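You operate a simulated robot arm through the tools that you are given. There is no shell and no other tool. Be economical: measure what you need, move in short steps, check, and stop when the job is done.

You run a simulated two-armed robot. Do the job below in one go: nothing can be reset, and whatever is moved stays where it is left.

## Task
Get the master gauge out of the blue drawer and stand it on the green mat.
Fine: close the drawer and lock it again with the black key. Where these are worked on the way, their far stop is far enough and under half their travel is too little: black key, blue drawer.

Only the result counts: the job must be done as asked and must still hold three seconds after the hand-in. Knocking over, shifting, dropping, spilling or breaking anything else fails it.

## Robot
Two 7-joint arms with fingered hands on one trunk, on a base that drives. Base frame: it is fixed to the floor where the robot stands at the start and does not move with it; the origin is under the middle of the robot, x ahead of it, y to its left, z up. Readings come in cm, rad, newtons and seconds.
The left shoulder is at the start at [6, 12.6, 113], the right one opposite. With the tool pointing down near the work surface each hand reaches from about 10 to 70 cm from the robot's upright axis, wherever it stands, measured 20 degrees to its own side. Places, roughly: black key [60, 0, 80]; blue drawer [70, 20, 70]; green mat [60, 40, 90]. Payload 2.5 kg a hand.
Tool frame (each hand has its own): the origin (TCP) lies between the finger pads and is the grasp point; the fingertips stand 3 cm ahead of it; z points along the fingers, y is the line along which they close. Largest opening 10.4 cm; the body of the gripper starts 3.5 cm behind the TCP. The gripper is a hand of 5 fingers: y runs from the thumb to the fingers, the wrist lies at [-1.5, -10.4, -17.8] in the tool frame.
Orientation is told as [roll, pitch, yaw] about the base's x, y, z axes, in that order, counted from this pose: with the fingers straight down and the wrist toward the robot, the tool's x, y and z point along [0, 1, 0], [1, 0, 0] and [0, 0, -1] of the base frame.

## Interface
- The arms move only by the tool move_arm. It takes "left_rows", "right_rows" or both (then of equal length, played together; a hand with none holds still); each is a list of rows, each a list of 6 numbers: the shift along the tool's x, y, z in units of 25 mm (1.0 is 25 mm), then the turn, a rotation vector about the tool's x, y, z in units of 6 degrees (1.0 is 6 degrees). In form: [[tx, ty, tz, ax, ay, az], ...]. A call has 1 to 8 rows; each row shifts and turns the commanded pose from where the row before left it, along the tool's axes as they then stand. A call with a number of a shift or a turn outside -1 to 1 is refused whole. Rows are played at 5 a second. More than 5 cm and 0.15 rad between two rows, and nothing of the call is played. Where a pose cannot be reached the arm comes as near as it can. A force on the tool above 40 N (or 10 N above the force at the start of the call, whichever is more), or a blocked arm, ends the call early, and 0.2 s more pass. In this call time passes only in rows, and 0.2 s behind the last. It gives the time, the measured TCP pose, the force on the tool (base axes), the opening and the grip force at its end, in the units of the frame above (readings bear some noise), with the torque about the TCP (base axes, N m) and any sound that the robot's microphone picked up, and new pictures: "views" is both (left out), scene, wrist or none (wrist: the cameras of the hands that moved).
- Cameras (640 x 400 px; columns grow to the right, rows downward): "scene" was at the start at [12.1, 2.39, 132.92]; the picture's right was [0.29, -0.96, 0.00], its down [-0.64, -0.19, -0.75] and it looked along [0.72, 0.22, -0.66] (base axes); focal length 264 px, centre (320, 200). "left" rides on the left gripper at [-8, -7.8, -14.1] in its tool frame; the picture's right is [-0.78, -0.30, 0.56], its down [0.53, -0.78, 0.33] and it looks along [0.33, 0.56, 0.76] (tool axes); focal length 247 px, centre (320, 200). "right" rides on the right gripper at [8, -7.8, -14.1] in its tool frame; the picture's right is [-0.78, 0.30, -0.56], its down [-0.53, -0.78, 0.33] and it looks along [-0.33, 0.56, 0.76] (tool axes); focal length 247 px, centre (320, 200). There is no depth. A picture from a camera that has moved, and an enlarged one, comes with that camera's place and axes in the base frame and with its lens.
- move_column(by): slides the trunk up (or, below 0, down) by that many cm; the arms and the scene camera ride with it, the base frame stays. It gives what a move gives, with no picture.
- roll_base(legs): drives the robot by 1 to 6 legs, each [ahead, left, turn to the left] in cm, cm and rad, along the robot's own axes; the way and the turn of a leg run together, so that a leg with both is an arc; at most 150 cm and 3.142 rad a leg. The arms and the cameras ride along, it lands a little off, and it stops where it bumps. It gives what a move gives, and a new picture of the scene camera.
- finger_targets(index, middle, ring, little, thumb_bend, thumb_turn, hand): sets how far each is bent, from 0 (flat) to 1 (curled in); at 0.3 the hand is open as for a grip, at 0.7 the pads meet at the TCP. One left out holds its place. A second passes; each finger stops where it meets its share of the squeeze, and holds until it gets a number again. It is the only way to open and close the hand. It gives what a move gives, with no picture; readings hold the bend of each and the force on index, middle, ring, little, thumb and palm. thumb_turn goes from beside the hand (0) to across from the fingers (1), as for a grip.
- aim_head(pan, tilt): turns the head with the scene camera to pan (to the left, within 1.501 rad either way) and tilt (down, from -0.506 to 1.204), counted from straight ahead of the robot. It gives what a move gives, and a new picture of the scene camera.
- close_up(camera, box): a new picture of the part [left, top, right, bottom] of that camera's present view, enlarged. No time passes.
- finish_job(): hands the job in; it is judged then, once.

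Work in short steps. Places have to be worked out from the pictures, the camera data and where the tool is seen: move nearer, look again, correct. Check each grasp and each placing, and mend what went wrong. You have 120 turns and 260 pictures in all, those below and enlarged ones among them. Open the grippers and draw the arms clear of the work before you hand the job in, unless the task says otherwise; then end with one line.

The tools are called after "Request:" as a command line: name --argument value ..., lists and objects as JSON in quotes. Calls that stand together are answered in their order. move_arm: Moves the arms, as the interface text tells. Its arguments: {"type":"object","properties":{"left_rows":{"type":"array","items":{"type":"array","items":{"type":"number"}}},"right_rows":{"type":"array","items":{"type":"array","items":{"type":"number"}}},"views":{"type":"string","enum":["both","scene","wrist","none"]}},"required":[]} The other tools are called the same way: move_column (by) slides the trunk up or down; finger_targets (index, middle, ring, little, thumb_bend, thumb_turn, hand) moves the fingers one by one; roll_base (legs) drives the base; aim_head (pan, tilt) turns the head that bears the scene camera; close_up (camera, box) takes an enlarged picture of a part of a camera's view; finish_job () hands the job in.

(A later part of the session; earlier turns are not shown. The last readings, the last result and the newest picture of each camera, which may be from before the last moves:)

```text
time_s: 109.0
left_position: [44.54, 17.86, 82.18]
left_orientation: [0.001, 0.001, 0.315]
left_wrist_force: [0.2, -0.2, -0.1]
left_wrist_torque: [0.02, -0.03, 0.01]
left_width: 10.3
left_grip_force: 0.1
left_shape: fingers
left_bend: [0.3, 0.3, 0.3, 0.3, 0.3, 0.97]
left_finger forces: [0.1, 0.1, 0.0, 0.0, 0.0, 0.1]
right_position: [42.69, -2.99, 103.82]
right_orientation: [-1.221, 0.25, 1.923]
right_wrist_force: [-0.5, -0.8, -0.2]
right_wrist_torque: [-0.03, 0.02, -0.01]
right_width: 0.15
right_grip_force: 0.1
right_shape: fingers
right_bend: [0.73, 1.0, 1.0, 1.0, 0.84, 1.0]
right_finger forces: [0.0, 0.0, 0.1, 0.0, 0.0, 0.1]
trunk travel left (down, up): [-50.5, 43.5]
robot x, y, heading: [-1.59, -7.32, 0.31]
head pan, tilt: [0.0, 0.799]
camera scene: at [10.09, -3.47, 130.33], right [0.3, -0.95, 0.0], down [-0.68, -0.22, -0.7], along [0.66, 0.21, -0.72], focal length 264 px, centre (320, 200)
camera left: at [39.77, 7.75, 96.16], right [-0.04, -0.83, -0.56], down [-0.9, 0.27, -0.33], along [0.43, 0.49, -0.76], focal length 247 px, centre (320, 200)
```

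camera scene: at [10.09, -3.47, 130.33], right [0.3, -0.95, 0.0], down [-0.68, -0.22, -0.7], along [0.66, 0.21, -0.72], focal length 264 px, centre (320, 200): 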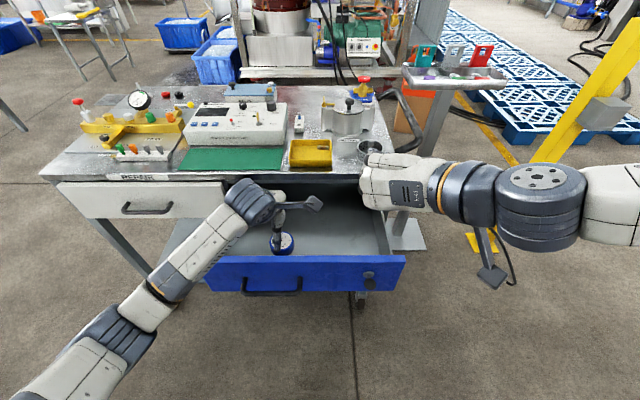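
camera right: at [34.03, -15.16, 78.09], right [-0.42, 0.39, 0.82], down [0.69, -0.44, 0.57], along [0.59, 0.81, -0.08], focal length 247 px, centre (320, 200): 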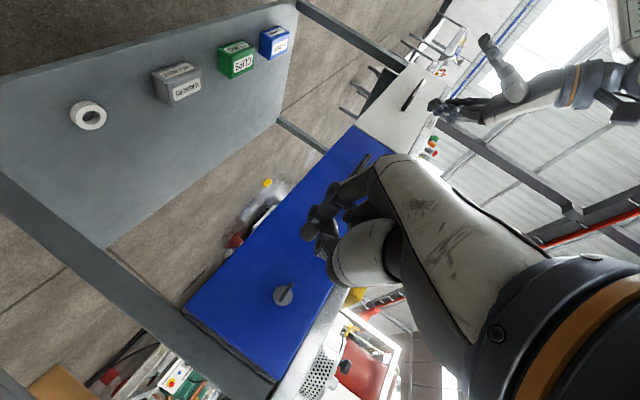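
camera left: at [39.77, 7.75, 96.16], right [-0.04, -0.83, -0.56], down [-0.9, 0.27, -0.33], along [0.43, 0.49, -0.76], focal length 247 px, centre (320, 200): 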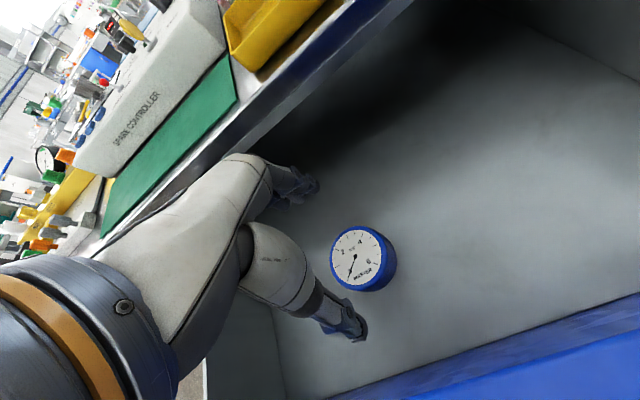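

The gauge centre is only 0.4 cm ahead of the TCP. Correcting and descending 6 cm.

Request:
move_arm --left_rows '[[-0.05, 0.17, 0.8, 0, 0, 0], [0, 0, 0.8, 0, 0, 0], [0, 0, 0.8, 0, 0, 0]]' --views "wrist"

Request:
close_up --camera "left" --box '[240, 150, 400, 350]'

```text
time_s: 109.8
left_position: [44.7, 17.85, 76.26]
left_orientation: [0.001, -0.001, 0.314]
left_wrist_force: [-1.2, 1.1, -0.5]
left_wrist_torque: [0.02, 0.0, 0.0]
left_width: 10.27
left_grip_force: 0.0
left_shape: fingers
left_bend: [0.3, 0.3, 0.3, 0.3, 0.3, 0.97]
left_finger forces: [0.0, 0.0, 0.0, 0.0, 0.0, 0.1]
right_position: [42.75, -3.16, 103.72]
right_orientation: [-1.222, 0.249, 1.922]
right_wrist_force: [0.3, -0.2, 0.5]
right_wrist_torque: [0.0, 0.04, -0.01]
right_width: 0.16
right_grip_force: 0.0
right_shape: fingers
right_bend: [0.73, 1.0, 1.0, 1.0, 0.84, 1.0]
right_finger forces: [0.1, 0.0, 0.0, 0.1, 0.1, 0.0]
trunk travel left (down, up): [-50.5, 43.5]
robot x, y, heading: [-1.59, -7.16, 0.311]
head pan, tilt: [0.0, 0.799]
camera left: at [39.91, 7.76, 90.32], right [-0.04, -0.83, -0.56], down [-0.9, 0.27, -0.33], along [0.43, 0.49, -0.76], focal length 247 px, centre (320, 200)
```

left: 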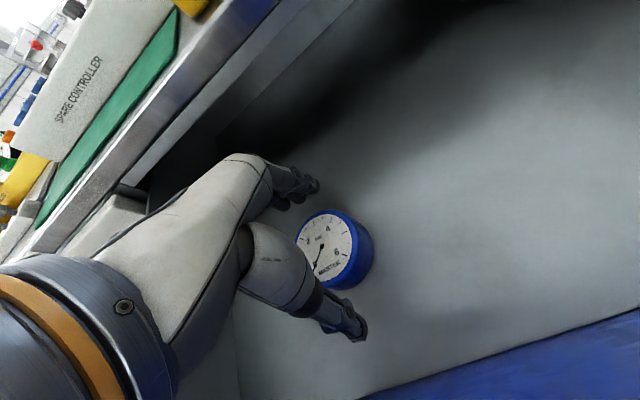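

```text
2.00 times, centred on (320, 250) of left
camera zoom: at [39.91, 7.76, 90.32], right [-0.04, -0.83, -0.56], down [-0.9, 0.27, -0.33], along [0.43, 0.49, -0.76], focal length 494 px, centre (320, 100)
```

zoom: 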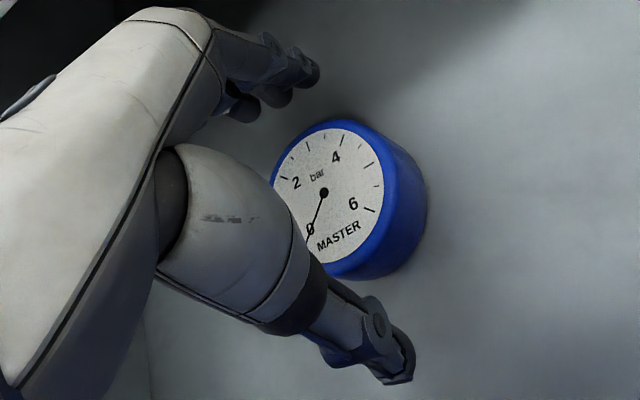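

The gauge top is at 74.8 and centred under the hand, and the puck is about 2.5 cm tall. Down another 0.7 cm, then close.

Request:
move_arm --left_rows '[[-0.06, 0.03, 0.28, 0, 0, 0]]' --views "none"

Request:
finger_targets --hand "left" --index 0.6 --middle 0.6 --ring 0.6 --little 0.6 --thumb_bend 0.6

Request:
close_up --camera "left" --box '[240, 150, 400, 350]'

```text
time_s: 110.2
left_position: [44.9, 17.84, 75.72]
left_orientation: [0.003, -0.002, 0.314]
left_wrist_force: [-0.1, -0.6, 0.3]
left_wrist_torque: [0.02, -0.02, 0.0]
left_width: 10.28
left_grip_force: 0.0
left_shape: fingers
left_bend: [0.3, 0.3, 0.3, 0.3, 0.3, 0.97]
left_finger forces: [0.0, 0.0, 0.0, 0.1, 0.0, 0.1]
right_position: [42.66, -3.12, 103.74]
right_orientation: [-1.223, 0.249, 1.923]
right_wrist_force: [0.8, -0.3, 0.0]
right_wrist_torque: [0.01, 0.01, 0.03]
right_width: 0.18
right_grip_force: 0.1
right_shape: fingers
right_bend: [0.73, 1.0, 1.0, 1.0, 0.84, 1.0]
right_finger forces: [0.0, 0.1, 0.0, 0.1, 0.0, 0.0]
trunk travel left (down, up): [-50.5, 43.5]
robot x, y, heading: [-1.71, -6.89, 0.307]
head pan, tilt: [0.0, 0.799]
```

```text
time_s: 111.2
left_position: [44.87, 17.71, 75.85]
left_orientation: [0.005, -0.001, 0.314]
left_wrist_force: [0.8, 1.1, 0.6]
left_wrist_torque: [0.03, -0.03, 0.02]
left_width: 5.34
left_grip_force: 10.7
left_shape: fingers
left_bend: [0.52, 0.54, 0.59, 0.6, 0.49, 0.96]
left_finger forces: [5.1, 5.7, 0.4, 0.0, 10.5, 0.0]
right_position: [42.71, -3.04, 103.74]
right_orientation: [-1.222, 0.249, 1.923]
right_wrist_force: [0.3, 0.4, 0.3]
right_wrist_torque: [0.01, -0.02, -0.02]
right_width: 0.17
right_grip_force: 0.1
right_shape: fingers
right_bend: [0.73, 1.0, 1.0, 1.0, 0.84, 1.0]
right_finger forces: [0.1, 0.0, 0.0, 0.1, 0.0, 0.0]
trunk travel left (down, up): [-50.5, 43.5]
robot x, y, heading: [-1.7, -7.46, 0.309]
head pan, tilt: [0.0, 0.799]
```

```text
2.00 times, centred on (320, 250) of left
camera zoom: at [40.01, 7.65, 89.7], right [-0.04, -0.83, -0.56], down [-0.9, 0.27, -0.33], along [0.43, 0.49, -0.76], focal length 494 px, centre (320, 100)
```

zoom: 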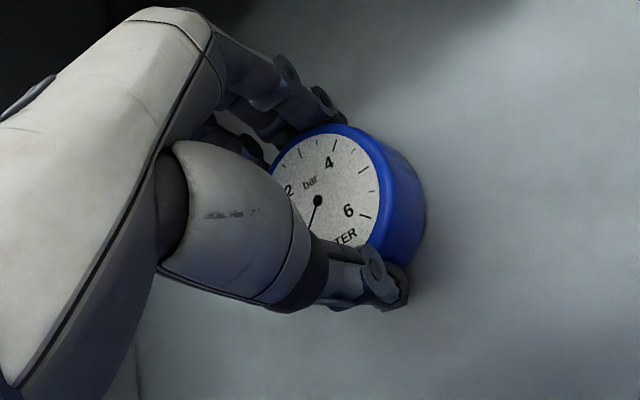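

Balanced contact on the gauge, width 5.3 cm. I'll tighten a bit and lift 3 cm.

Request:
finger_targets --hand "left" --index 0.72 --middle 0.72 --ring 0.72 --little 0.6 --thumb_bend 0.72

Request:
move_arm --left_rows '[[0, 0, -0.6, 0, 0, 0], [0, 0, -0.6, 0, 0, 0]]' --views "wrist"

```text
time_s: 112.2
left_position: [44.87, 17.76, 75.78]
left_orientation: [0.002, -0.002, 0.313]
left_wrist_force: [0.5, -0.1, 0.0]
left_wrist_torque: [-0.01, -0.01, 0.0]
left_width: 5.23
left_grip_force: 19.3
left_shape: fingers
left_bend: [0.58, 0.6, 0.67, 0.6, 0.47, 0.94]
left_finger forces: [7.3, 8.0, 3.9, 0.0, 19.4, 0.0]
right_position: [42.73, -3.13, 103.72]
right_orientation: [-1.222, 0.25, 1.924]
right_wrist_force: [0.5, 0.4, -0.6]
right_wrist_torque: [0.03, 0.02, 0.03]
right_width: 0.16
right_grip_force: 0.0
right_shape: fingers
right_bend: [0.73, 1.0, 1.0, 1.0, 0.84, 1.0]
right_finger forces: [0.0, 0.0, 0.1, 0.1, 0.0, 0.0]
trunk travel left (down, up): [-50.5, 43.5]
robot x, y, heading: [-1.45, -7.33, 0.308]
head pan, tilt: [0.0, 0.799]
```

```text
time_s: 112.8
left_position: [44.98, 17.73, 78.59]
left_orientation: [0.003, 0.0, 0.314]
left_wrist_force: [-0.2, -0.1, -2.0]
left_wrist_torque: [0.02, -0.03, 0.0]
left_width: 5.23
left_grip_force: 19.0
left_shape: fingers
left_bend: [0.58, 0.6, 0.71, 0.6, 0.47, 0.94]
left_finger forces: [7.1, 8.1, 4.1, 0.0, 19.4, 0.0]
right_position: [42.74, -3.15, 103.77]
right_orientation: [-1.222, 0.25, 1.924]
right_wrist_force: [-0.5, -0.8, -0.6]
right_wrist_torque: [0.03, -0.01, -0.01]
right_width: 0.17
right_grip_force: 0.2
right_shape: fingers
right_bend: [0.73, 1.0, 1.0, 1.0, 0.84, 1.0]
right_finger forces: [0.1, 0.0, 0.0, 0.0, 0.0, 0.1]
trunk travel left (down, up): [-50.5, 43.5]
robot x, y, heading: [-1.11, -7.27, 0.312]
head pan, tilt: [0.0, 0.799]
camera left: at [40.11, 7.68, 92.57], right [-0.04, -0.83, -0.56], down [-0.9, 0.27, -0.33], along [0.42, 0.49, -0.76], focal length 247 px, centre (320, 200)
```

left: 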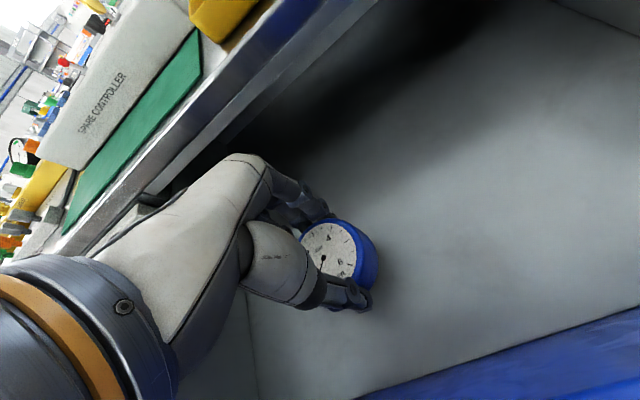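

The gauge is held. Lifting it well above the table height.

Request:
move_arm --left_rows '[[0, 0, -1, 0, 0, 0], [0, 0, -1, 0, 0, 0], [0, 0, -1, 0, 0, 0], [0, 0, -1, 0, 0, 0], [0, 0, -1, 0, 0, 0], [0, 0, -1, 0, 0, 0], [0, 0, -1, 0, 0, 0]]' --views "none"

Request:
roll_base --legs '[[6, 0, 0]]'

Request:
move_arm --left_rows '[[0.6, 0.7, 0, 0, 0, 0], [0.6, 0.7, 0, 0, 0, 0], [0.6, 0.7, 0, 0, 0, 0], [0.6, 0.7, 0, 0, 0, 0]]' --views "both"

```text
time_s: 114.3
left_position: [44.84, 17.76, 96.23]
left_orientation: [0.002, 0.0, 0.311]
left_wrist_force: [-0.6, -0.1, -2.5]
left_wrist_torque: [0.0, -0.03, 0.02]
left_width: 5.21
left_grip_force: 19.9
left_shape: fingers
left_bend: [0.58, 0.6, 0.71, 0.6, 0.47, 0.94]
left_finger forces: [7.0, 8.2, 4.2, 0.0, 19.4, 0.0]
right_position: [42.76, -3.11, 103.78]
right_orientation: [-1.222, 0.249, 1.924]
right_wrist_force: [0.0, -0.4, -0.8]
right_wrist_torque: [-0.02, 0.01, 0.03]
right_width: 0.16
right_grip_force: 0.1
right_shape: fingers
right_bend: [0.73, 1.0, 1.0, 1.0, 0.84, 1.0]
right_finger forces: [0.0, 0.0, 0.1, 0.1, 0.0, 0.0]
trunk travel left (down, up): [-50.5, 43.5]
robot x, y, heading: [-1.51, -7.42, 0.309]
head pan, tilt: [0.0, 0.799]
```

```text
time_s: 115.3
left_position: [50.66, 19.57, 96.09]
left_orientation: [0.004, 0.001, 0.313]
left_wrist_force: [-0.2, -0.9, -2.6]
left_wrist_torque: [-0.01, -0.02, -0.01]
left_width: 5.18
left_grip_force: 19.7
left_shape: fingers
left_bend: [0.58, 0.6, 0.71, 0.6, 0.47, 0.94]
left_finger forces: [7.0, 8.1, 4.3, 0.0, 19.5, 0.0]
right_position: [48.32, -1.28, 103.96]
right_orientation: [-1.223, 0.249, 1.923]
right_wrist_force: [-0.3, -0.5, -0.2]
right_wrist_torque: [0.05, 0.02, 0.02]
right_width: 0.16
right_grip_force: 0.1
right_shape: fingers
right_bend: [0.73, 1.0, 1.0, 1.0, 0.84, 1.0]
right_finger forces: [0.0, 0.1, 0.0, 0.0, 0.0, 0.1]
trunk travel left (down, up): [-50.5, 43.5]
robot x, y, heading: [4.3, -5.43, 0.31]
head pan, tilt: [0.0, 0.799]
camera scene: at [15.81, -1.65, 130.32], right [0.3, -0.95, 0.0], down [-0.68, -0.22, -0.7], along [0.66, 0.21, -0.72], focal length 264 px, centre (320, 200)
```

scene: 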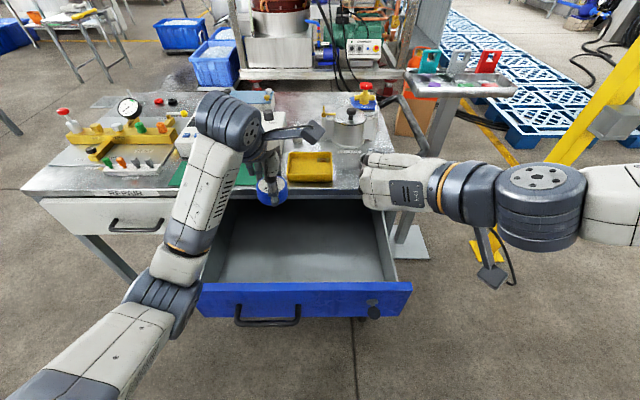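

```text
time_s: 116.3
left_position: [55.5, 27.61, 95.74]
left_orientation: [0.001, 0.0, 0.314]
left_wrist_force: [0.4, 0.3, -2.8]
left_wrist_torque: [-0.01, 0.02, 0.0]
left_width: 5.23
left_grip_force: 19.4
left_shape: fingers
left_bend: [0.58, 0.6, 0.71, 0.6, 0.47, 0.94]
left_finger forces: [7.0, 8.0, 4.4, 0.0, 19.4, 0.0]
right_position: [48.49, -1.39, 103.75]
right_orientation: [-1.222, 0.249, 1.924]
right_wrist_force: [-0.5, -0.4, 0.1]
right_wrist_torque: [0.04, -0.04, 0.03]
right_width: 0.14
right_grip_force: 0.1
right_shape: fingers
right_bend: [0.73, 1.0, 1.0, 1.0, 0.84, 1.0]
right_finger forces: [0.0, 0.1, 0.0, 0.0, 0.0, 0.0]
trunk travel left (down, up): [-50.5, 43.5]
robot x, y, heading: [3.95, -5.28, 0.314]
head pan, tilt: [0.0, 0.799]
camera scene: at [15.76, -1.65, 130.33], right [0.3, -0.95, 0.0], down [-0.68, -0.22, -0.7], along [0.66, 0.21, -0.72], focal length 264 px, centre (320, 200)
camera left: at [50.67, 17.51, 109.74], right [-0.04, -0.83, -0.56], down [-0.9, 0.27, -0.33], along [0.43, 0.49, -0.76], focal length 247 px, centre (320, 200)
```

scene: 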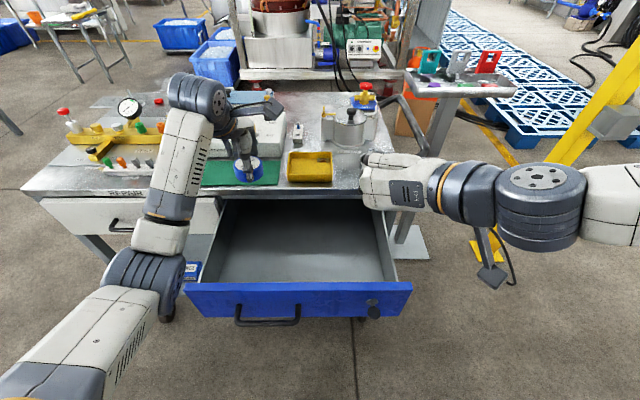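
left: 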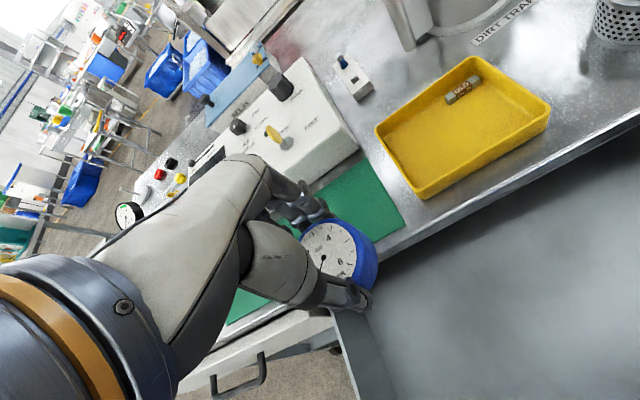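

The mat's top is at about 85.3 high, spanning 63–72.5 ahead and 3.4–31 left. I'll move over (67 ahead, 13 left) and come down to just above it.

Request:
move_arm --left_rows '[[0.49, 0.76, 0, 0, 0, 0], [0.49, 0.76, 0, 0, 0, 0], [0.49, 0.76, 0, 0, 0, 0], [0, 0, 0.6, 0, 0, 0], [0, 0, 0.6, 0, 0, 0]]' --views "both"

```text
time_s: 117.5
left_position: [59.69, 32.56, 92.96]
left_orientation: [0.005, -0.001, 0.311]
left_wrist_force: [-0.6, 0.1, -2.3]
left_wrist_torque: [0.03, -0.01, 0.03]
left_width: 5.19
left_grip_force: 19.5
left_shape: fingers
left_bend: [0.58, 0.6, 0.71, 0.6, 0.47, 0.94]
left_finger forces: [7.1, 8.0, 4.6, 0.0, 19.2, 0.0]
right_position: [48.35, -1.24, 103.86]
right_orientation: [-1.222, 0.25, 1.924]
right_wrist_force: [-0.2, 0.1, -0.7]
right_wrist_torque: [0.0, -0.02, 0.01]
right_width: 0.16
right_grip_force: 0.1
right_shape: fingers
right_bend: [0.73, 1.0, 1.0, 1.0, 0.84, 1.0]
right_finger forces: [0.1, 0.0, 0.1, 0.0, 0.1, 0.0]
trunk travel left (down, up): [-50.5, 43.5]
robot x, y, heading: [4.25, -5.06, 0.308]
head pan, tilt: [0.0, 0.799]
camera scene: at [15.76, -1.66, 130.33], right [0.3, -0.95, 0.0], down [-0.68, -0.22, -0.7], along [0.66, 0.21, -0.72], focal length 264 px, centre (320, 200)
camera left: at [54.82, 22.51, 106.95], right [-0.04, -0.83, -0.56], down [-0.9, 0.27, -0.33], along [0.43, 0.49, -0.76], focal length 247 px, centre (320, 200)
```

scene: 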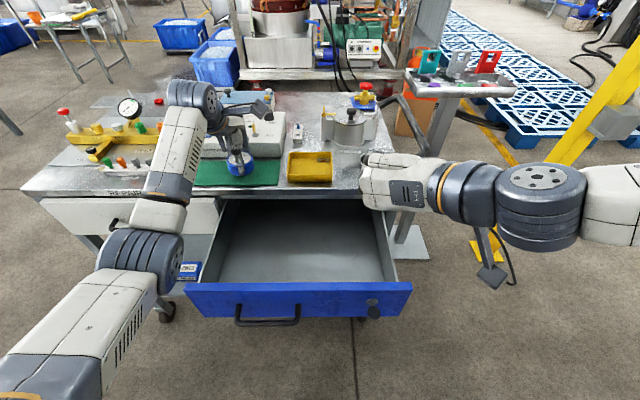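
left: 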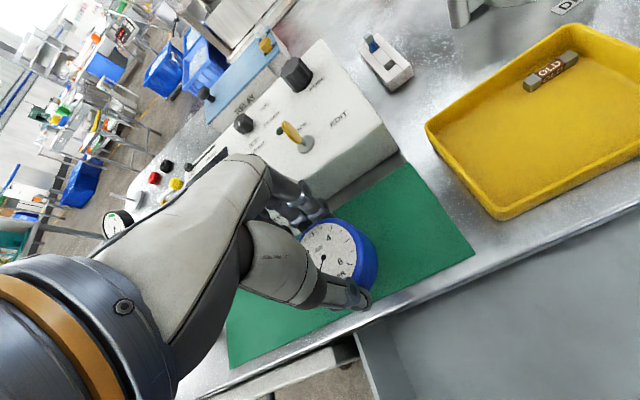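

Over the mat. Lowering 3.5 cm in small steps while watching the force.

Request:
move_arm --left_rows '[[0, 0, 0.4, 0, 0, 0], [0, 0, 0.4, 0, 0, 0], [0, 0, 0.3, 0, 0, 0], [0, 0, 0.3, 0, 0, 0]]' --views "wrist"

```text
time_s: 118.5
left_position: [59.62, 32.65, 90.15]
left_orientation: [0.002, -0.015, 0.314]
left_wrist_force: [-1.3, 3.0, 16.8]
left_wrist_torque: [-0.16, 0.25, -0.06]
left_width: 5.23
left_grip_force: 20.6
left_shape: fingers
left_bend: [0.58, 0.6, 0.71, 0.6, 0.47, 0.94]
left_finger forces: [7.6, 8.0, 5.5, 0.0, 19.8, 0.0]
right_position: [48.28, -1.33, 103.99]
right_orientation: [-1.223, 0.248, 1.922]
right_wrist_force: [-0.7, 0.2, 0.6]
right_wrist_torque: [0.01, -0.04, -0.01]
right_width: 0.17
right_grip_force: 0.0
right_shape: fingers
right_bend: [0.73, 1.0, 1.0, 1.0, 0.84, 1.0]
right_finger forces: [0.0, 0.0, 0.0, 0.0, 0.1, 0.0]
trunk travel left (down, up): [-50.5, 43.5]
robot x, y, heading: [3.93, -5.23, 0.306]
head pan, tilt: [0.0, 0.799]
camera left: at [54.7, 22.55, 104.07], right [-0.04, -0.83, -0.56], down [-0.9, 0.27, -0.34], along [0.44, 0.49, -0.75], focal length 247 px, centre (320, 200)
```

left: 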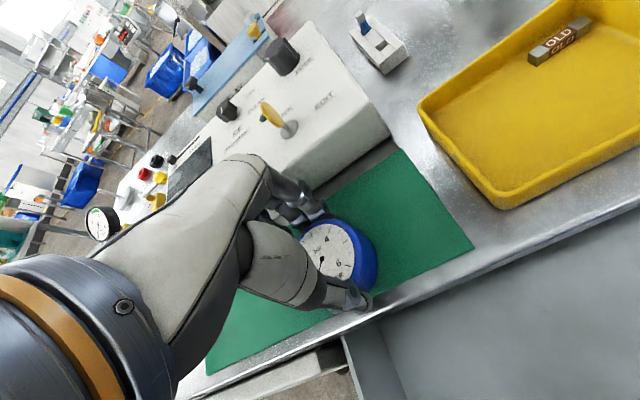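

Contact: 17 N up at TCP height 90.15, with the gauge on the mat about 1 cm inside its front edge. I'll ease off 2 mm and then open gently.

Request:
move_arm --left_rows '[[0, 0, -0.15, 0, 0, 0]]' --views "none"

Request:
finger_targets --hand "left" --index 0.46 --middle 0.46 --ring 0.46 --little 0.46 --thumb_bend 0.34

Request:
close_up --camera "left" --box '[180, 130, 500, 380]'

```text
time_s: 118.9
left_position: [59.79, 32.55, 90.28]
left_orientation: [0.004, -0.006, 0.312]
left_wrist_force: [3.2, 3.7, 14.8]
left_wrist_torque: [-0.04, 0.01, -0.04]
left_width: 5.21
left_grip_force: 21.2
left_shape: fingers
left_bend: [0.58, 0.6, 0.71, 0.6, 0.48, 0.94]
left_finger forces: [9.1, 9.3, 6.3, 0.0, 18.3, 0.1]
right_position: [48.28, -1.28, 103.95]
right_orientation: [-1.225, 0.249, 1.921]
right_wrist_force: [-0.2, -0.5, -0.6]
right_wrist_torque: [0.02, 0.01, 0.03]
right_width: 0.13
right_grip_force: 0.1
right_shape: fingers
right_bend: [0.73, 1.0, 1.0, 1.0, 0.84, 1.0]
right_finger forces: [0.0, 0.0, 0.1, 0.0, 0.0, 0.1]
trunk travel left (down, up): [-50.5, 43.5]
robot x, y, heading: [4.06, -5.43, 0.307]
head pan, tilt: [0.0, 0.799]
```

```text
time_s: 119.9
left_position: [59.64, 32.63, 89.96]
left_orientation: [0.003, -0.001, 0.313]
left_wrist_force: [0.0, 0.0, -0.7]
left_wrist_torque: [0.0, -0.04, -0.03]
left_width: 7.75
left_grip_force: 0.1
left_shape: fingers
left_bend: [0.46, 0.46, 0.46, 0.46, 0.34, 0.97]
left_finger forces: [0.1, 0.0, 0.1, 0.0, 0.0, 0.0]
right_position: [48.38, -1.28, 103.77]
right_orientation: [-1.223, 0.25, 1.922]
right_wrist_force: [0.3, 0.3, -0.3]
right_wrist_torque: [0.01, 0.0, 0.0]
right_width: 0.17
right_grip_force: 0.1
right_shape: fingers
right_bend: [0.73, 1.0, 1.0, 1.0, 0.84, 1.0]
right_finger forces: [0.0, 0.0, 0.0, 0.0, 0.0, 0.0]
trunk travel left (down, up): [-50.5, 43.5]
robot x, y, heading: [4.25, -5.33, 0.308]
head pan, tilt: [0.0, 0.799]
```

```text
1.60 times, centred on (340, 255) of left
camera zoom: at [54.83, 22.58, 103.95], right [-0.04, -0.83, -0.56], down [-0.9, 0.27, -0.33], along [0.43, 0.49, -0.76], focal length 395 px, centre (288, 112)
```

zoom: 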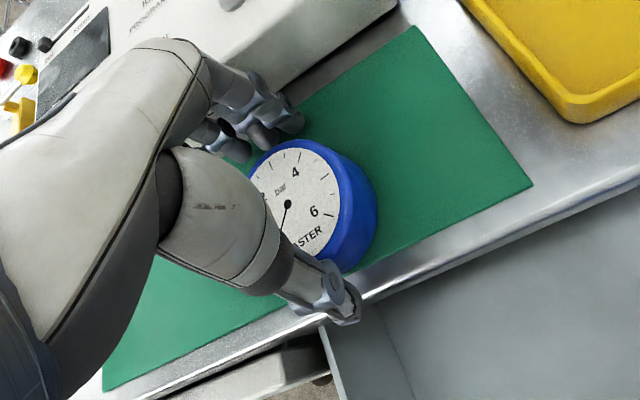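

The gauge sits too close to the mat's front edge. I'll regrip, lift slightly and move it 1.6 cm further in.

Request:
finger_targets --hand "left" --index 0.7 --middle 0.7 --ring 0.7 --little 0.6 --thumb_bend 0.7

Request:
move_arm --left_rows '[[0, 0, -0.5, 0, 0, 0], [0, 0.35, 0, 0, 0, 0], [0, 0.35, 0, 0, 0, 0], [0, 0, 0.25, 0, 0, 0], [0, 0, 0.2, 0, 0, 0]]' --views "wrist"

Request:
close_up --camera "left" --box '[180, 130, 500, 380]'

```text
time_s: 120.9
left_position: [59.67, 32.63, 90.03]
left_orientation: [0.003, -0.001, 0.313]
left_wrist_force: [-0.9, -0.3, 3.9]
left_wrist_torque: [0.07, -0.03, 0.04]
left_width: 5.41
left_grip_force: 22.2
left_shape: fingers
left_bend: [0.54, 0.59, 0.67, 0.6, 0.51, 0.94]
left_finger forces: [9.1, 9.3, 2.0, 0.1, 23.5, 0.0]
right_position: [48.34, -1.38, 103.85]
right_orientation: [-1.223, 0.25, 1.921]
right_wrist_force: [0.7, -0.2, 0.9]
right_wrist_torque: [0.0, 0.0, -0.02]
right_width: 0.17
right_grip_force: 0.0
right_shape: fingers
right_bend: [0.73, 1.0, 1.0, 1.0, 0.84, 1.0]
right_finger forces: [0.0, 0.0, 0.0, 0.0, 0.1, 0.1]
trunk travel left (down, up): [-50.5, 43.5]
robot x, y, heading: [4.12, -5.49, 0.309]
head pan, tilt: [0.0, 0.799]
```

```text
time_s: 122.1
left_position: [61.4, 33.05, 90.12]
left_orientation: [0.004, -0.005, 0.315]
left_wrist_force: [-2.1, -0.7, 1.0]
left_wrist_torque: [0.07, -0.12, 0.03]
left_width: 5.4
left_grip_force: 21.2
left_shape: fingers
left_bend: [0.54, 0.59, 0.67, 0.6, 0.52, 0.94]
left_finger forces: [9.3, 11.3, 2.1, 0.0, 21.7, 0.1]
right_position: [48.34, -1.32, 103.75]
right_orientation: [-1.221, 0.25, 1.923]
right_wrist_force: [0.0, 0.4, -0.3]
right_wrist_torque: [0.0, 0.0, 0.02]
right_width: 0.14
right_grip_force: 0.1
right_shape: fingers
right_bend: [0.73, 1.0, 1.0, 1.0, 0.84, 1.0]
right_finger forces: [0.1, 0.0, 0.0, 0.0, 0.0, 0.1]
trunk travel left (down, up): [-50.5, 43.5]
robot x, y, heading: [4.17, -5.48, 0.308]
head pan, tilt: [0.0, 0.799]
camera left: at [56.53, 22.99, 104.12], right [-0.04, -0.83, -0.56], down [-0.9, 0.27, -0.33], along [0.43, 0.49, -0.76], focal length 247 px, centre (320, 200)
```

left: 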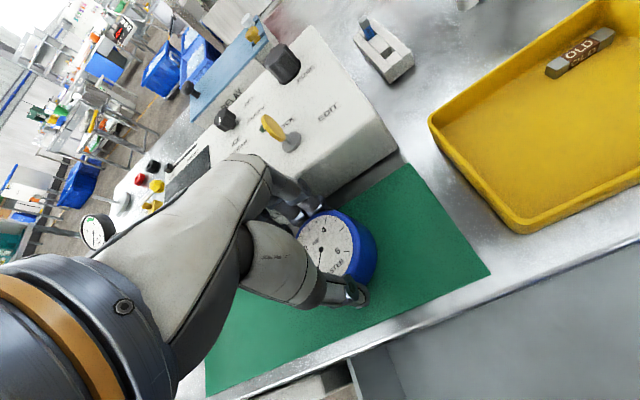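

```text
1.60 times, centred on (340, 255) of left
camera zoom: at [56.53, 22.99, 104.12], right [-0.04, -0.83, -0.56], down [-0.9, 0.27, -0.33], along [0.43, 0.49, -0.76], focal length 395 px, centre (288, 112)
```

zoom: 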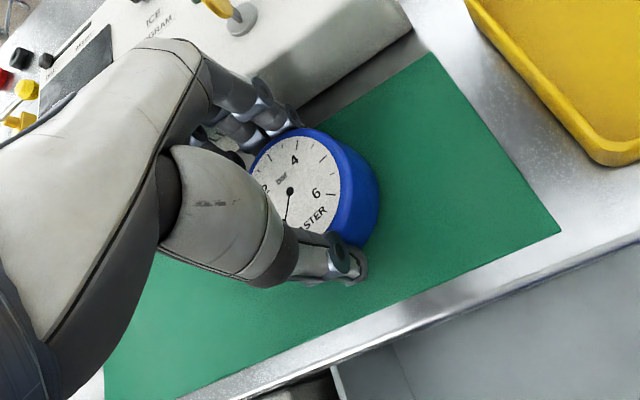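

Now well inside the mat. Lowering 2 mm and opening just enough.

Request:
move_arm --left_rows '[[0, 0, 0.08, 0, 0, 0]]' --views "none"

Request:
finger_targets --hand "left" --index 0.46 --middle 0.46 --ring 0.46 --little 0.46 --thumb_bend 0.32

Request:
close_up --camera "left" --box '[180, 130, 500, 380]'

```text
time_s: 122.5
left_position: [61.41, 33.06, 90.17]
left_orientation: [0.005, -0.005, 0.311]
left_wrist_force: [-1.9, -1.2, 5.8]
left_wrist_torque: [0.14, -0.22, 0.03]
left_width: 5.4
left_grip_force: 23.4
left_shape: fingers
left_bend: [0.54, 0.59, 0.67, 0.6, 0.52, 0.94]
left_finger forces: [9.5, 12.1, 2.2, 0.0, 22.2, 0.1]
right_position: [48.27, -1.19, 103.87]
right_orientation: [-1.223, 0.249, 1.922]
right_wrist_force: [-0.5, 0.3, 0.2]
right_wrist_torque: [0.03, 0.02, 0.01]
right_width: 0.17
right_grip_force: 0.1
right_shape: fingers
right_bend: [0.73, 1.0, 1.0, 1.0, 0.84, 1.0]
right_finger forces: [0.0, 0.0, 0.1, 0.1, 0.0, 0.0]
trunk travel left (down, up): [-50.5, 43.5]
robot x, y, heading: [4.33, -5.49, 0.309]
head pan, tilt: [0.0, 0.799]
```

```text
time_s: 123.5
left_position: [61.28, 33.03, 89.96]
left_orientation: [0.004, -0.002, 0.313]
left_wrist_force: [-19.1, -3.7, 6.4]
left_wrist_torque: [0.22, -0.56, 0.28]
left_width: 7.99
left_grip_force: 11.5
left_shape: fingers
left_bend: [0.46, 0.56, 0.46, 0.46, 0.32, 0.97]
left_finger forces: [0.0, 22.8, 0.0, 0.0, 0.1, 0.0]
right_position: [48.2, -1.32, 104.07]
right_orientation: [-1.224, 0.249, 1.921]
right_wrist_force: [0.9, -0.3, 0.2]
right_wrist_torque: [-0.02, -0.04, 0.02]
right_width: 0.13
right_grip_force: 0.1
right_shape: fingers
right_bend: [0.73, 1.0, 1.0, 1.0, 0.84, 1.0]
right_finger forces: [0.0, 0.1, 0.0, 0.0, 0.1, 0.0]
trunk travel left (down, up): [-50.5, 43.5]
robot x, y, heading: [4.01, -5.06, 0.313]
head pan, tilt: [0.0, 0.799]
```

```text
1.60 times, centred on (340, 255) of left
camera zoom: at [56.31, 22.98, 103.99], right [-0.04, -0.83, -0.56], down [-0.9, 0.27, -0.33], along [0.43, 0.49, -0.76], focal length 395 px, centre (288, 112)
```

zoom: 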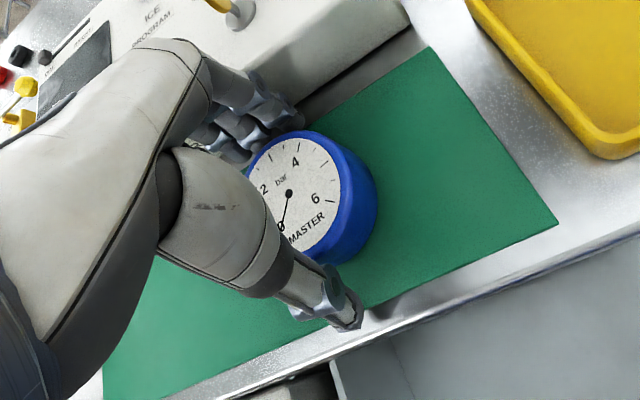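

The middle finger is pressing on the controller housing, so I'll curl it back at once, shift the hand back slightly and rise.

Request:
finger_targets --hand "left" --index 0.5 --middle 0.57 --ring 0.55 --little 0.5

Request:
move_arm --left_rows '[[0, -0.08, -0.2, 0, 0, 0], [0, 0, -0.5, 0, 0, 0], [0, 0, -0.8, 0, 0, 0], [0, 0, -1, 0, 0, 0], [0, 0, -1, 0, 0, 0]]' --views "both"

```text
time_s: 124.5
left_position: [61.36, 33.14, 90.11]
left_orientation: [0.004, -0.003, 0.313]
left_wrist_force: [-5.9, -0.9, 7.8]
left_wrist_torque: [0.25, -0.49, 0.08]
left_width: 7.49
left_grip_force: 5.8
left_shape: fingers
left_bend: [0.5, 0.58, 0.55, 0.5, 0.32, 0.97]
left_finger forces: [0.1, 11.0, 0.0, 0.0, 0.0, 0.0]
right_position: [48.21, -1.38, 103.72]
right_orientation: [-1.223, 0.249, 1.923]
right_wrist_force: [0.4, -0.7, 0.2]
right_wrist_torque: [0.01, -0.01, -0.02]
right_width: 0.16
right_grip_force: 0.1
right_shape: fingers
right_bend: [0.73, 1.0, 1.0, 1.0, 0.84, 1.0]
right_finger forces: [0.0, 0.1, 0.1, 0.0, 0.1, 0.0]
trunk travel left (down, up): [-50.5, 43.5]
robot x, y, heading: [3.98, -5.38, 0.313]
head pan, tilt: [0.0, 0.799]
```

```text
time_s: 125.7
left_position: [61.16, 33.18, 98.67]
left_orientation: [0.004, 0.0, 0.312]
left_wrist_force: [-0.1, 0.2, 0.6]
left_wrist_torque: [0.0, 0.02, 0.04]
left_width: 7.5
left_grip_force: 0.1
left_shape: fingers
left_bend: [0.5, 0.56, 0.55, 0.5, 0.32, 0.97]
left_finger forces: [0.1, 0.0, 0.1, 0.0, 0.1, 0.1]
right_position: [48.42, -1.34, 103.75]
right_orientation: [-1.222, 0.25, 1.922]
right_wrist_force: [-0.1, 0.2, -0.6]
right_wrist_torque: [0.0, -0.01, 0.02]
right_width: 0.16
right_grip_force: 0.0
right_shape: fingers
right_bend: [0.73, 1.0, 1.0, 1.0, 0.84, 1.0]
right_finger forces: [0.1, 0.0, 0.1, 0.1, 0.0, 0.0]
trunk travel left (down, up): [-50.5, 43.5]
robot x, y, heading: [4.15, -5.33, 0.309]
head pan, tilt: [0.0, 0.799]
camera scene: at [15.73, -1.69, 130.33], right [0.3, -0.95, 0.0], down [-0.68, -0.22, -0.7], along [0.66, 0.21, -0.72], focal length 264 px, centre (320, 200)
camera left: at [56.29, 23.03, 112.65], right [-0.04, -0.83, -0.56], down [-0.9, 0.27, -0.33], along [0.43, 0.49, -0.76], focal length 247 px, centre (320, 200)
```

scene: 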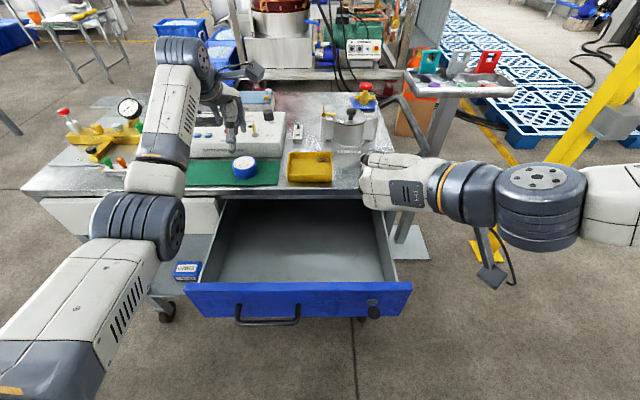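
left: 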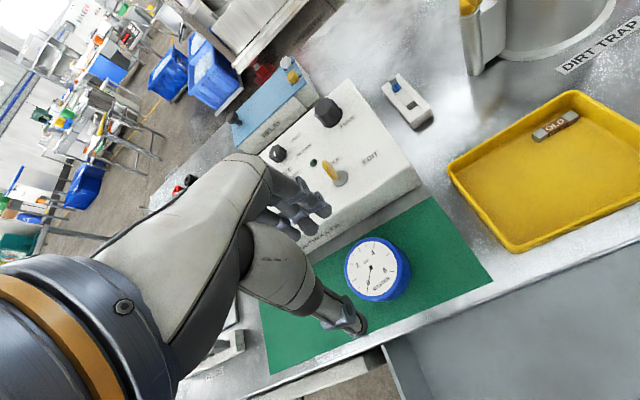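

The gauge stands on the mat. I'll raise the left hand, back the base off, and check the table for anything disturbed.

Request:
move_arm --left_rows '[[0, 0, -1, 0, 0, 0], [0, 0, -1, 0, 0, 0], [0, 0, -1, 0, 0, 0]]' --views "none"

Request:
roll_base --legs '[[-27, 0, 0]]'

Request:
close_up --camera "scene" --box '[100, 60, 440, 260]'

```text
time_s: 126.5
left_position: [60.98, 32.96, 106.15]
left_orientation: [0.005, -0.001, 0.312]
left_wrist_force: [0.2, 0.6, -0.6]
left_wrist_torque: [0.01, 0.0, -0.02]
left_width: 7.5
left_grip_force: 0.1
left_shape: fingers
left_bend: [0.5, 0.56, 0.55, 0.5, 0.32, 0.97]
left_finger forces: [0.1, 0.0, 0.1, 0.0, 0.0, 0.0]
right_position: [48.3, -1.37, 103.8]
right_orientation: [-1.221, 0.249, 1.921]
right_wrist_force: [1.0, -1.1, -0.1]
right_wrist_torque: [0.02, -0.01, -0.01]
right_width: 0.17
right_grip_force: 0.1
right_shape: fingers
right_bend: [0.73, 1.0, 1.0, 1.0, 0.84, 1.0]
right_finger forces: [0.0, 0.1, 0.0, 0.0, 0.0, 0.1]
trunk travel left (down, up): [-50.5, 43.5]
robot x, y, heading: [4.01, -5.32, 0.304]
head pan, tilt: [0.0, 0.799]
```

```text
time_s: 128.4
left_position: [35.63, 24.67, 106.1]
left_orientation: [0.003, -0.002, 0.309]
left_wrist_force: [-0.1, -0.8, 0.0]
left_wrist_torque: [0.02, -0.01, -0.02]
left_width: 7.49
left_grip_force: 0.0
left_shape: fingers
left_bend: [0.5, 0.56, 0.55, 0.5, 0.32, 0.97]
left_finger forces: [0.1, 0.0, 0.0, 0.1, 0.0, 0.0]
right_position: [22.76, -9.64, 103.83]
right_orientation: [-1.222, 0.248, 1.918]
right_wrist_force: [-0.5, -0.2, 0.5]
right_wrist_torque: [-0.01, 0.01, 0.01]
right_width: 0.15
right_grip_force: 0.0
right_shape: fingers
right_bend: [0.73, 1.0, 1.0, 1.0, 0.84, 1.0]
right_finger forces: [0.0, 0.0, 0.0, 0.1, 0.0, 0.0]
trunk travel left (down, up): [-50.5, 43.5]
robot x, y, heading: [-21.77, -13.37, 0.305]
head pan, tilt: [0.0, 0.799]
camera scene: at [-9.85, -9.83, 130.34], right [0.3, -0.95, 0.0], down [-0.68, -0.22, -0.7], along [0.67, 0.21, -0.72], focal length 264 px, centre (320, 200)
```

scene: 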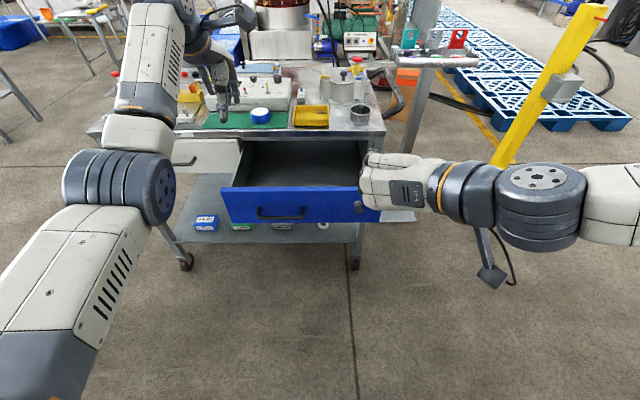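

```text
1.88 times, centred on (270, 160) of scene
camera zoom: at [-9.85, -9.83, 130.34], right [0.3, -0.95, 0.0], down [-0.68, -0.22, -0.7], along [0.67, 0.21, -0.72], focal length 496 px, centre (414, 275)
```

zoom: 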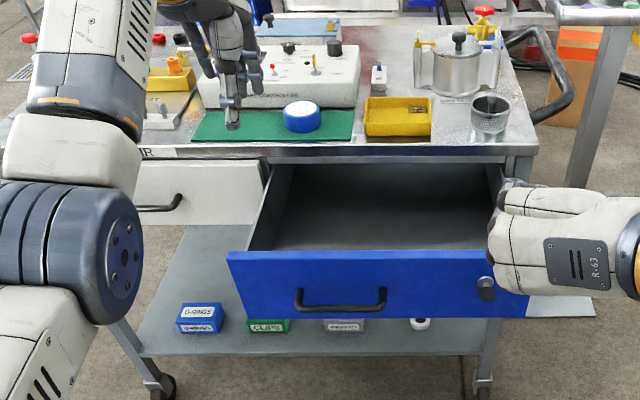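

Nothing else is disturbed. I'll make a left fist, bring it back in front of the drawer handle, and lower the trunk so both hands return to drawer height.

Request:
finger_targets --hand "left" --index 0.72 --middle 0.72 --ring 0.72 --little 0.72 --thumb_bend 0.68

Request:
move_arm --left_rows '[[-0.59, -0.97, 0, 0, 0, 0], [-0.59, -0.97, 0, 0, 0, 0], [-0.59, -0.97, 0, 0, 0, 0], [-0.59, -0.97, 0, 0, 0, 0], [-0.59, -0.97, 0, 0, 0, 0], [-0.59, -0.97, 0, 0, 0, 0]]' --views "none"

Request:
move_column --by -25

Request:
aim_head --pan 0.0 --tilt 0.75

```text
time_s: 129.4
left_position: [35.67, 24.76, 106.28]
left_orientation: [0.002, 0.0, 0.308]
left_wrist_force: [0.3, 0.1, 0.2]
left_wrist_torque: [0.0, 0.02, 0.02]
left_width: 0.0
left_grip_force: 0.0
left_shape: fingers
left_bend: [0.72, 0.72, 0.72, 0.72, 0.68, 0.97]
left_finger forces: [0.0, 0.1, 0.0, 0.1, 0.1, 0.0]
right_position: [22.93, -9.56, 103.75]
right_orientation: [-1.221, 0.251, 1.917]
right_wrist_force: [-0.1, 0.8, -0.2]
right_wrist_torque: [0.02, 0.03, -0.01]
right_width: 0.18
right_grip_force: 0.0
right_shape: fingers
right_bend: [0.73, 1.0, 1.0, 1.0, 0.84, 1.0]
right_finger forces: [0.1, 0.0, 0.1, 0.0, 0.0, 0.1]
trunk travel left (down, up): [-50.5, 43.5]
robot x, y, heading: [-21.33, -13.49, 0.301]
head pan, tilt: [0.0, 0.799]
```

```text
time_s: 130.8
left_position: [24.09, 11.86, 106.27]
left_orientation: [0.004, 0.0, 0.308]
left_wrist_force: [-0.6, -0.4, -0.1]
left_wrist_torque: [0.01, -0.03, 0.02]
left_width: 0.0
left_grip_force: 0.1
left_shape: fingers
left_bend: [0.72, 0.72, 0.72, 0.72, 0.68, 0.97]
left_finger forces: [0.0, 0.0, 0.0, 0.0, 0.0, 0.1]
right_position: [22.83, -9.57, 103.78]
right_orientation: [-1.224, 0.249, 1.918]
right_wrist_force: [0.3, 0.0, 0.8]
right_wrist_torque: [-0.01, 0.04, -0.03]
right_width: 0.16
right_grip_force: 0.0
right_shape: fingers
right_bend: [0.73, 1.0, 1.0, 1.0, 0.84, 1.0]
right_finger forces: [0.0, 0.0, 0.0, 0.0, 0.1, 0.0]
trunk travel left (down, up): [-50.5, 43.5]
robot x, y, heading: [-21.27, -13.43, 0.303]
head pan, tilt: [0.0, 0.799]
```

```text
time_s: 133.4
left_position: [24.05, 12.01, 81.27]
left_orientation: [0.004, -0.001, 0.309]
left_wrist_force: [-0.1, -0.5, 0.5]
left_wrist_torque: [0.01, 0.02, 0.01]
left_width: 0.0
left_grip_force: 0.0
left_shape: fingers
left_bend: [0.72, 0.72, 0.72, 0.72, 0.68, 0.97]
left_finger forces: [0.0, 0.0, 0.0, 0.0, 0.0, 0.1]
right_position: [22.74, -9.67, 78.76]
right_orientation: [-1.222, 0.25, 1.918]
right_wrist_force: [0.0, 0.8, -0.7]
right_wrist_torque: [0.0, 0.02, -0.02]
right_width: 0.16
right_grip_force: 0.0
right_shape: fingers
right_bend: [0.73, 1.0, 1.0, 1.0, 0.84, 1.0]
right_finger forces: [0.0, 0.1, 0.0, 0.0, 0.0, 0.1]
trunk travel left (down, up): [-25.5, 68.5]
robot x, y, heading: [-21.09, -13.53, 0.306]
head pan, tilt: [0.0, 0.799]
```

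```text
time_s: 134.0
left_position: [24.1, 11.99, 81.15]
left_orientation: [0.004, 0.0, 0.309]
left_wrist_force: [-0.6, 0.1, 1.2]
left_wrist_torque: [-0.01, -0.01, 0.02]
left_width: 0.02
left_grip_force: 0.0
left_shape: fingers
left_bend: [0.72, 0.72, 0.72, 0.72, 0.68, 0.97]
left_finger forces: [0.1, 0.0, 0.0, 0.0, 0.0, 0.0]
right_position: [22.87, -9.61, 78.76]
right_orientation: [-1.223, 0.248, 1.92]
right_wrist_force: [0.6, 0.8, -0.6]
right_wrist_torque: [-0.01, 0.0, -0.02]
right_width: 0.16
right_grip_force: 0.1
right_shape: fingers
right_bend: [0.73, 1.0, 1.0, 1.0, 0.84, 1.0]
right_finger forces: [0.0, 0.0, 0.2, 0.0, 0.0, 0.0]
trunk travel left (down, up): [-25.5, 68.5]
robot x, y, heading: [-21.42, -13.4, 0.304]
head pan, tilt: [0.0, 0.75]
camera scene: at [-9.6, -9.75, 105.73], right [0.3, -0.95, 0.0], down [-0.65, -0.21, -0.73], along [0.7, 0.22, -0.68], focal length 264 px, centre (320, 200)
```

scene: 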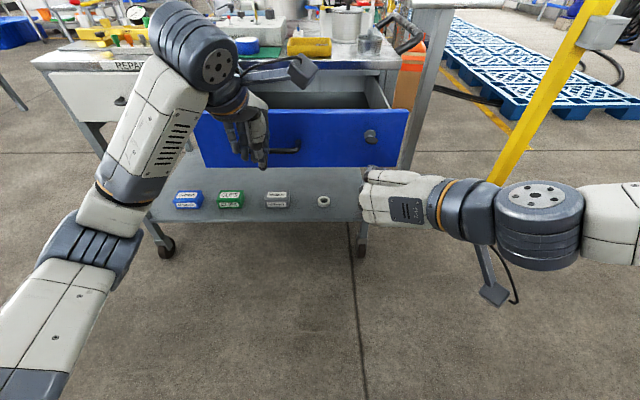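

The fist is just in front of the handle. I'll lower it 2.5 cm to the bar's height and roll forward to push the drawer in.

Request:
move_arm --left_rows '[[0, 0, 0.5, 0, 0, 0], [0, 0, 0.5, 0, 0, 0]]' --views "none"

Request:
roll_base --legs '[[13, 0, 0]]'

```text
time_s: 134.6
left_position: [24.18, 12.15, 78.63]
left_orientation: [0.002, 0.0, 0.31]
left_wrist_force: [0.2, 0.3, 1.0]
left_wrist_torque: [0.02, 0.01, 0.0]
left_width: 0.0
left_grip_force: 0.1
left_shape: fingers
left_bend: [0.72, 0.72, 0.72, 0.72, 0.68, 0.97]
left_finger forces: [0.0, 0.1, 0.1, 0.1, 0.0, 0.0]
right_position: [22.9, -9.61, 78.85]
right_orientation: [-1.222, 0.25, 1.918]
right_wrist_force: [0.0, 0.2, 0.3]
right_wrist_torque: [0.02, 0.01, 0.01]
right_width: 0.17
right_grip_force: 0.0
right_shape: fingers
right_bend: [0.73, 1.0, 1.0, 1.0, 0.84, 1.0]
right_finger forces: [0.0, 0.0, 0.1, 0.0, 0.1, 0.0]
trunk travel left (down, up): [-25.5, 68.5]
robot x, y, heading: [-21.43, -13.59, 0.31]
head pan, tilt: [0.0, 0.75]
```

```text
time_s: 135.9
left_position: [36.68, 15.86, 78.52]
left_orientation: [0.003, 0.0, 0.309]
left_wrist_force: [-0.9, -0.1, 0.7]
left_wrist_torque: [0.0, -0.03, 0.0]
left_width: 0.0
left_grip_force: 0.1
left_shape: fingers
left_bend: [0.72, 0.72, 0.72, 0.72, 0.68, 0.97]
left_finger forces: [0.0, 0.0, 0.0, 0.0, 0.0, 0.1]
right_position: [35.35, -5.75, 78.8]
right_orientation: [-1.223, 0.249, 1.918]
right_wrist_force: [0.2, -1.0, -0.2]
right_wrist_torque: [0.0, 0.01, 0.01]
right_width: 0.17
right_grip_force: 0.1
right_shape: fingers
right_bend: [0.73, 1.0, 1.0, 1.0, 0.84, 1.0]
right_finger forces: [0.0, 0.0, 0.0, 0.0, 0.0, 0.0]
trunk travel left (down, up): [-25.5, 68.5]
robot x, y, heading: [-8.79, -9.63, 0.305]
head pan, tilt: [0.0, 0.75]
camera scene: at [2.89, -5.84, 105.73], right [0.3, -0.95, 0.0], down [-0.65, -0.2, -0.73], along [0.7, 0.22, -0.68], focal length 264 px, centre (320, 200)
```

scene: 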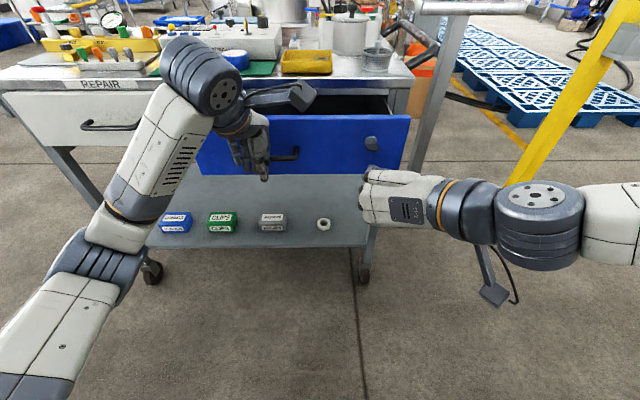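

The drawer is going in smoothly. Another 10 cm, then I'll finish with the arm.

Request:
roll_base --legs '[[10, 0, 0]]'

Request:
move_arm --left_rows '[[0, 0.5, 0, 0, 0, 0], [0, 0.5, 0, 0, 0, 0]]' --views "both"

```text
time_s: 137.1
left_position: [45.86, 18.9, 78.51]
left_orientation: [0.002, 0.003, 0.309]
left_wrist_force: [-0.6, 0.1, -0.8]
left_wrist_torque: [0.02, -0.02, 0.01]
left_width: 0.0
left_grip_force: 0.1
left_shape: fingers
left_bend: [0.72, 0.72, 0.72, 0.72, 0.68, 0.97]
left_finger forces: [0.0, 0.0, 0.1, 0.1, 0.0, 0.0]
right_position: [44.53, -2.76, 78.83]
right_orientation: [-1.223, 0.25, 1.919]
right_wrist_force: [1.2, 0.1, -0.5]
right_wrist_torque: [0.02, 0.0, 0.01]
right_width: 0.15
right_grip_force: 0.1
right_shape: fingers
right_bend: [0.73, 1.0, 1.0, 1.0, 0.84, 1.0]
right_finger forces: [0.0, 0.0, 0.0, 0.1, 0.0, 0.0]
trunk travel left (down, up): [-25.5, 68.5]
robot x, y, heading: [-0.35, -6.84, 0.307]
head pan, tilt: [0.0, 0.75]
camera scene: at [12.02, -2.96, 105.73], right [0.3, -0.95, 0.0], down [-0.65, -0.2, -0.73], along [0.7, 0.22, -0.68], focal length 264 px, centre (320, 200)
```

scene: 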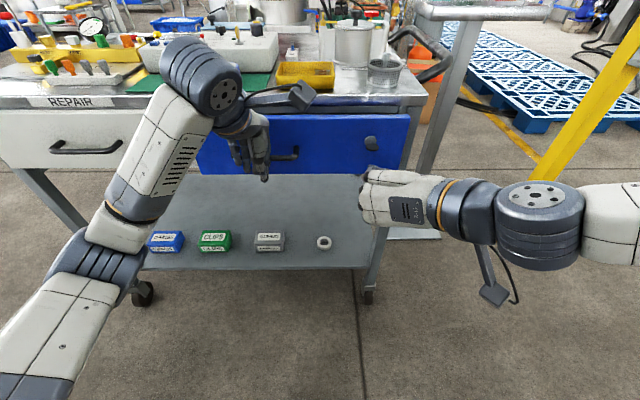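

```text
time_s: 137.7
left_position: [48.26, 19.67, 78.5]
left_orientation: [0.004, 0.001, 0.309]
left_wrist_force: [-2.4, -0.3, 2.4]
left_wrist_torque: [-0.01, -0.03, 0.05]
left_width: 0.01
left_grip_force: 1.5
left_shape: fingers
left_bend: [0.72, 0.72, 0.72, 0.72, 0.68, 0.97]
left_finger forces: [0.1, 2.4, 0.0, 0.1, 0.0, 0.0]
right_position: [44.47, -2.74, 78.8]
right_orientation: [-1.223, 0.248, 1.919]
right_wrist_force: [0.2, 0.3, -0.6]
right_wrist_torque: [-0.03, 0.06, -0.02]
right_width: 0.17
right_grip_force: 0.0
right_shape: fingers
right_bend: [0.73, 1.0, 1.0, 1.0, 0.84, 1.0]
right_finger forces: [0.0, 0.0, 0.1, 0.0, 0.0, 0.2]
trunk travel left (down, up): [-25.5, 68.5]
robot x, y, heading: [0.27, -6.63, 0.31]
head pan, tilt: [0.0, 0.75]
camera scene: at [12.01, -2.96, 105.74], right [0.3, -0.95, 0.0], down [-0.65, -0.2, -0.73], along [0.7, 0.22, -0.68], focal length 264 px, centre (320, 200)
camera left: at [43.46, 9.52, 92.52], right [-0.05, -0.83, -0.56], down [-0.9, 0.27, -0.33], along [0.43, 0.49, -0.76], focal length 247 px, centre (320, 200)
```

scene: 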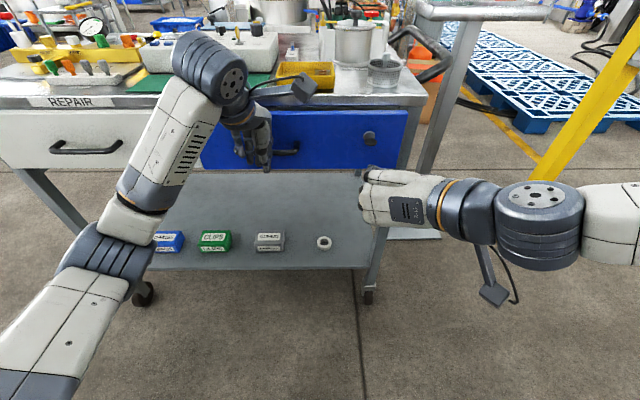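
left: 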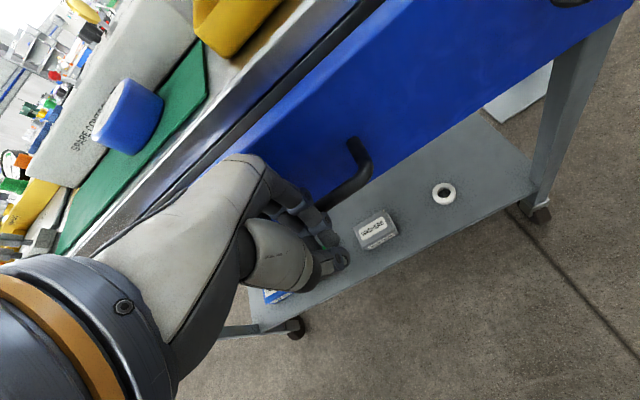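

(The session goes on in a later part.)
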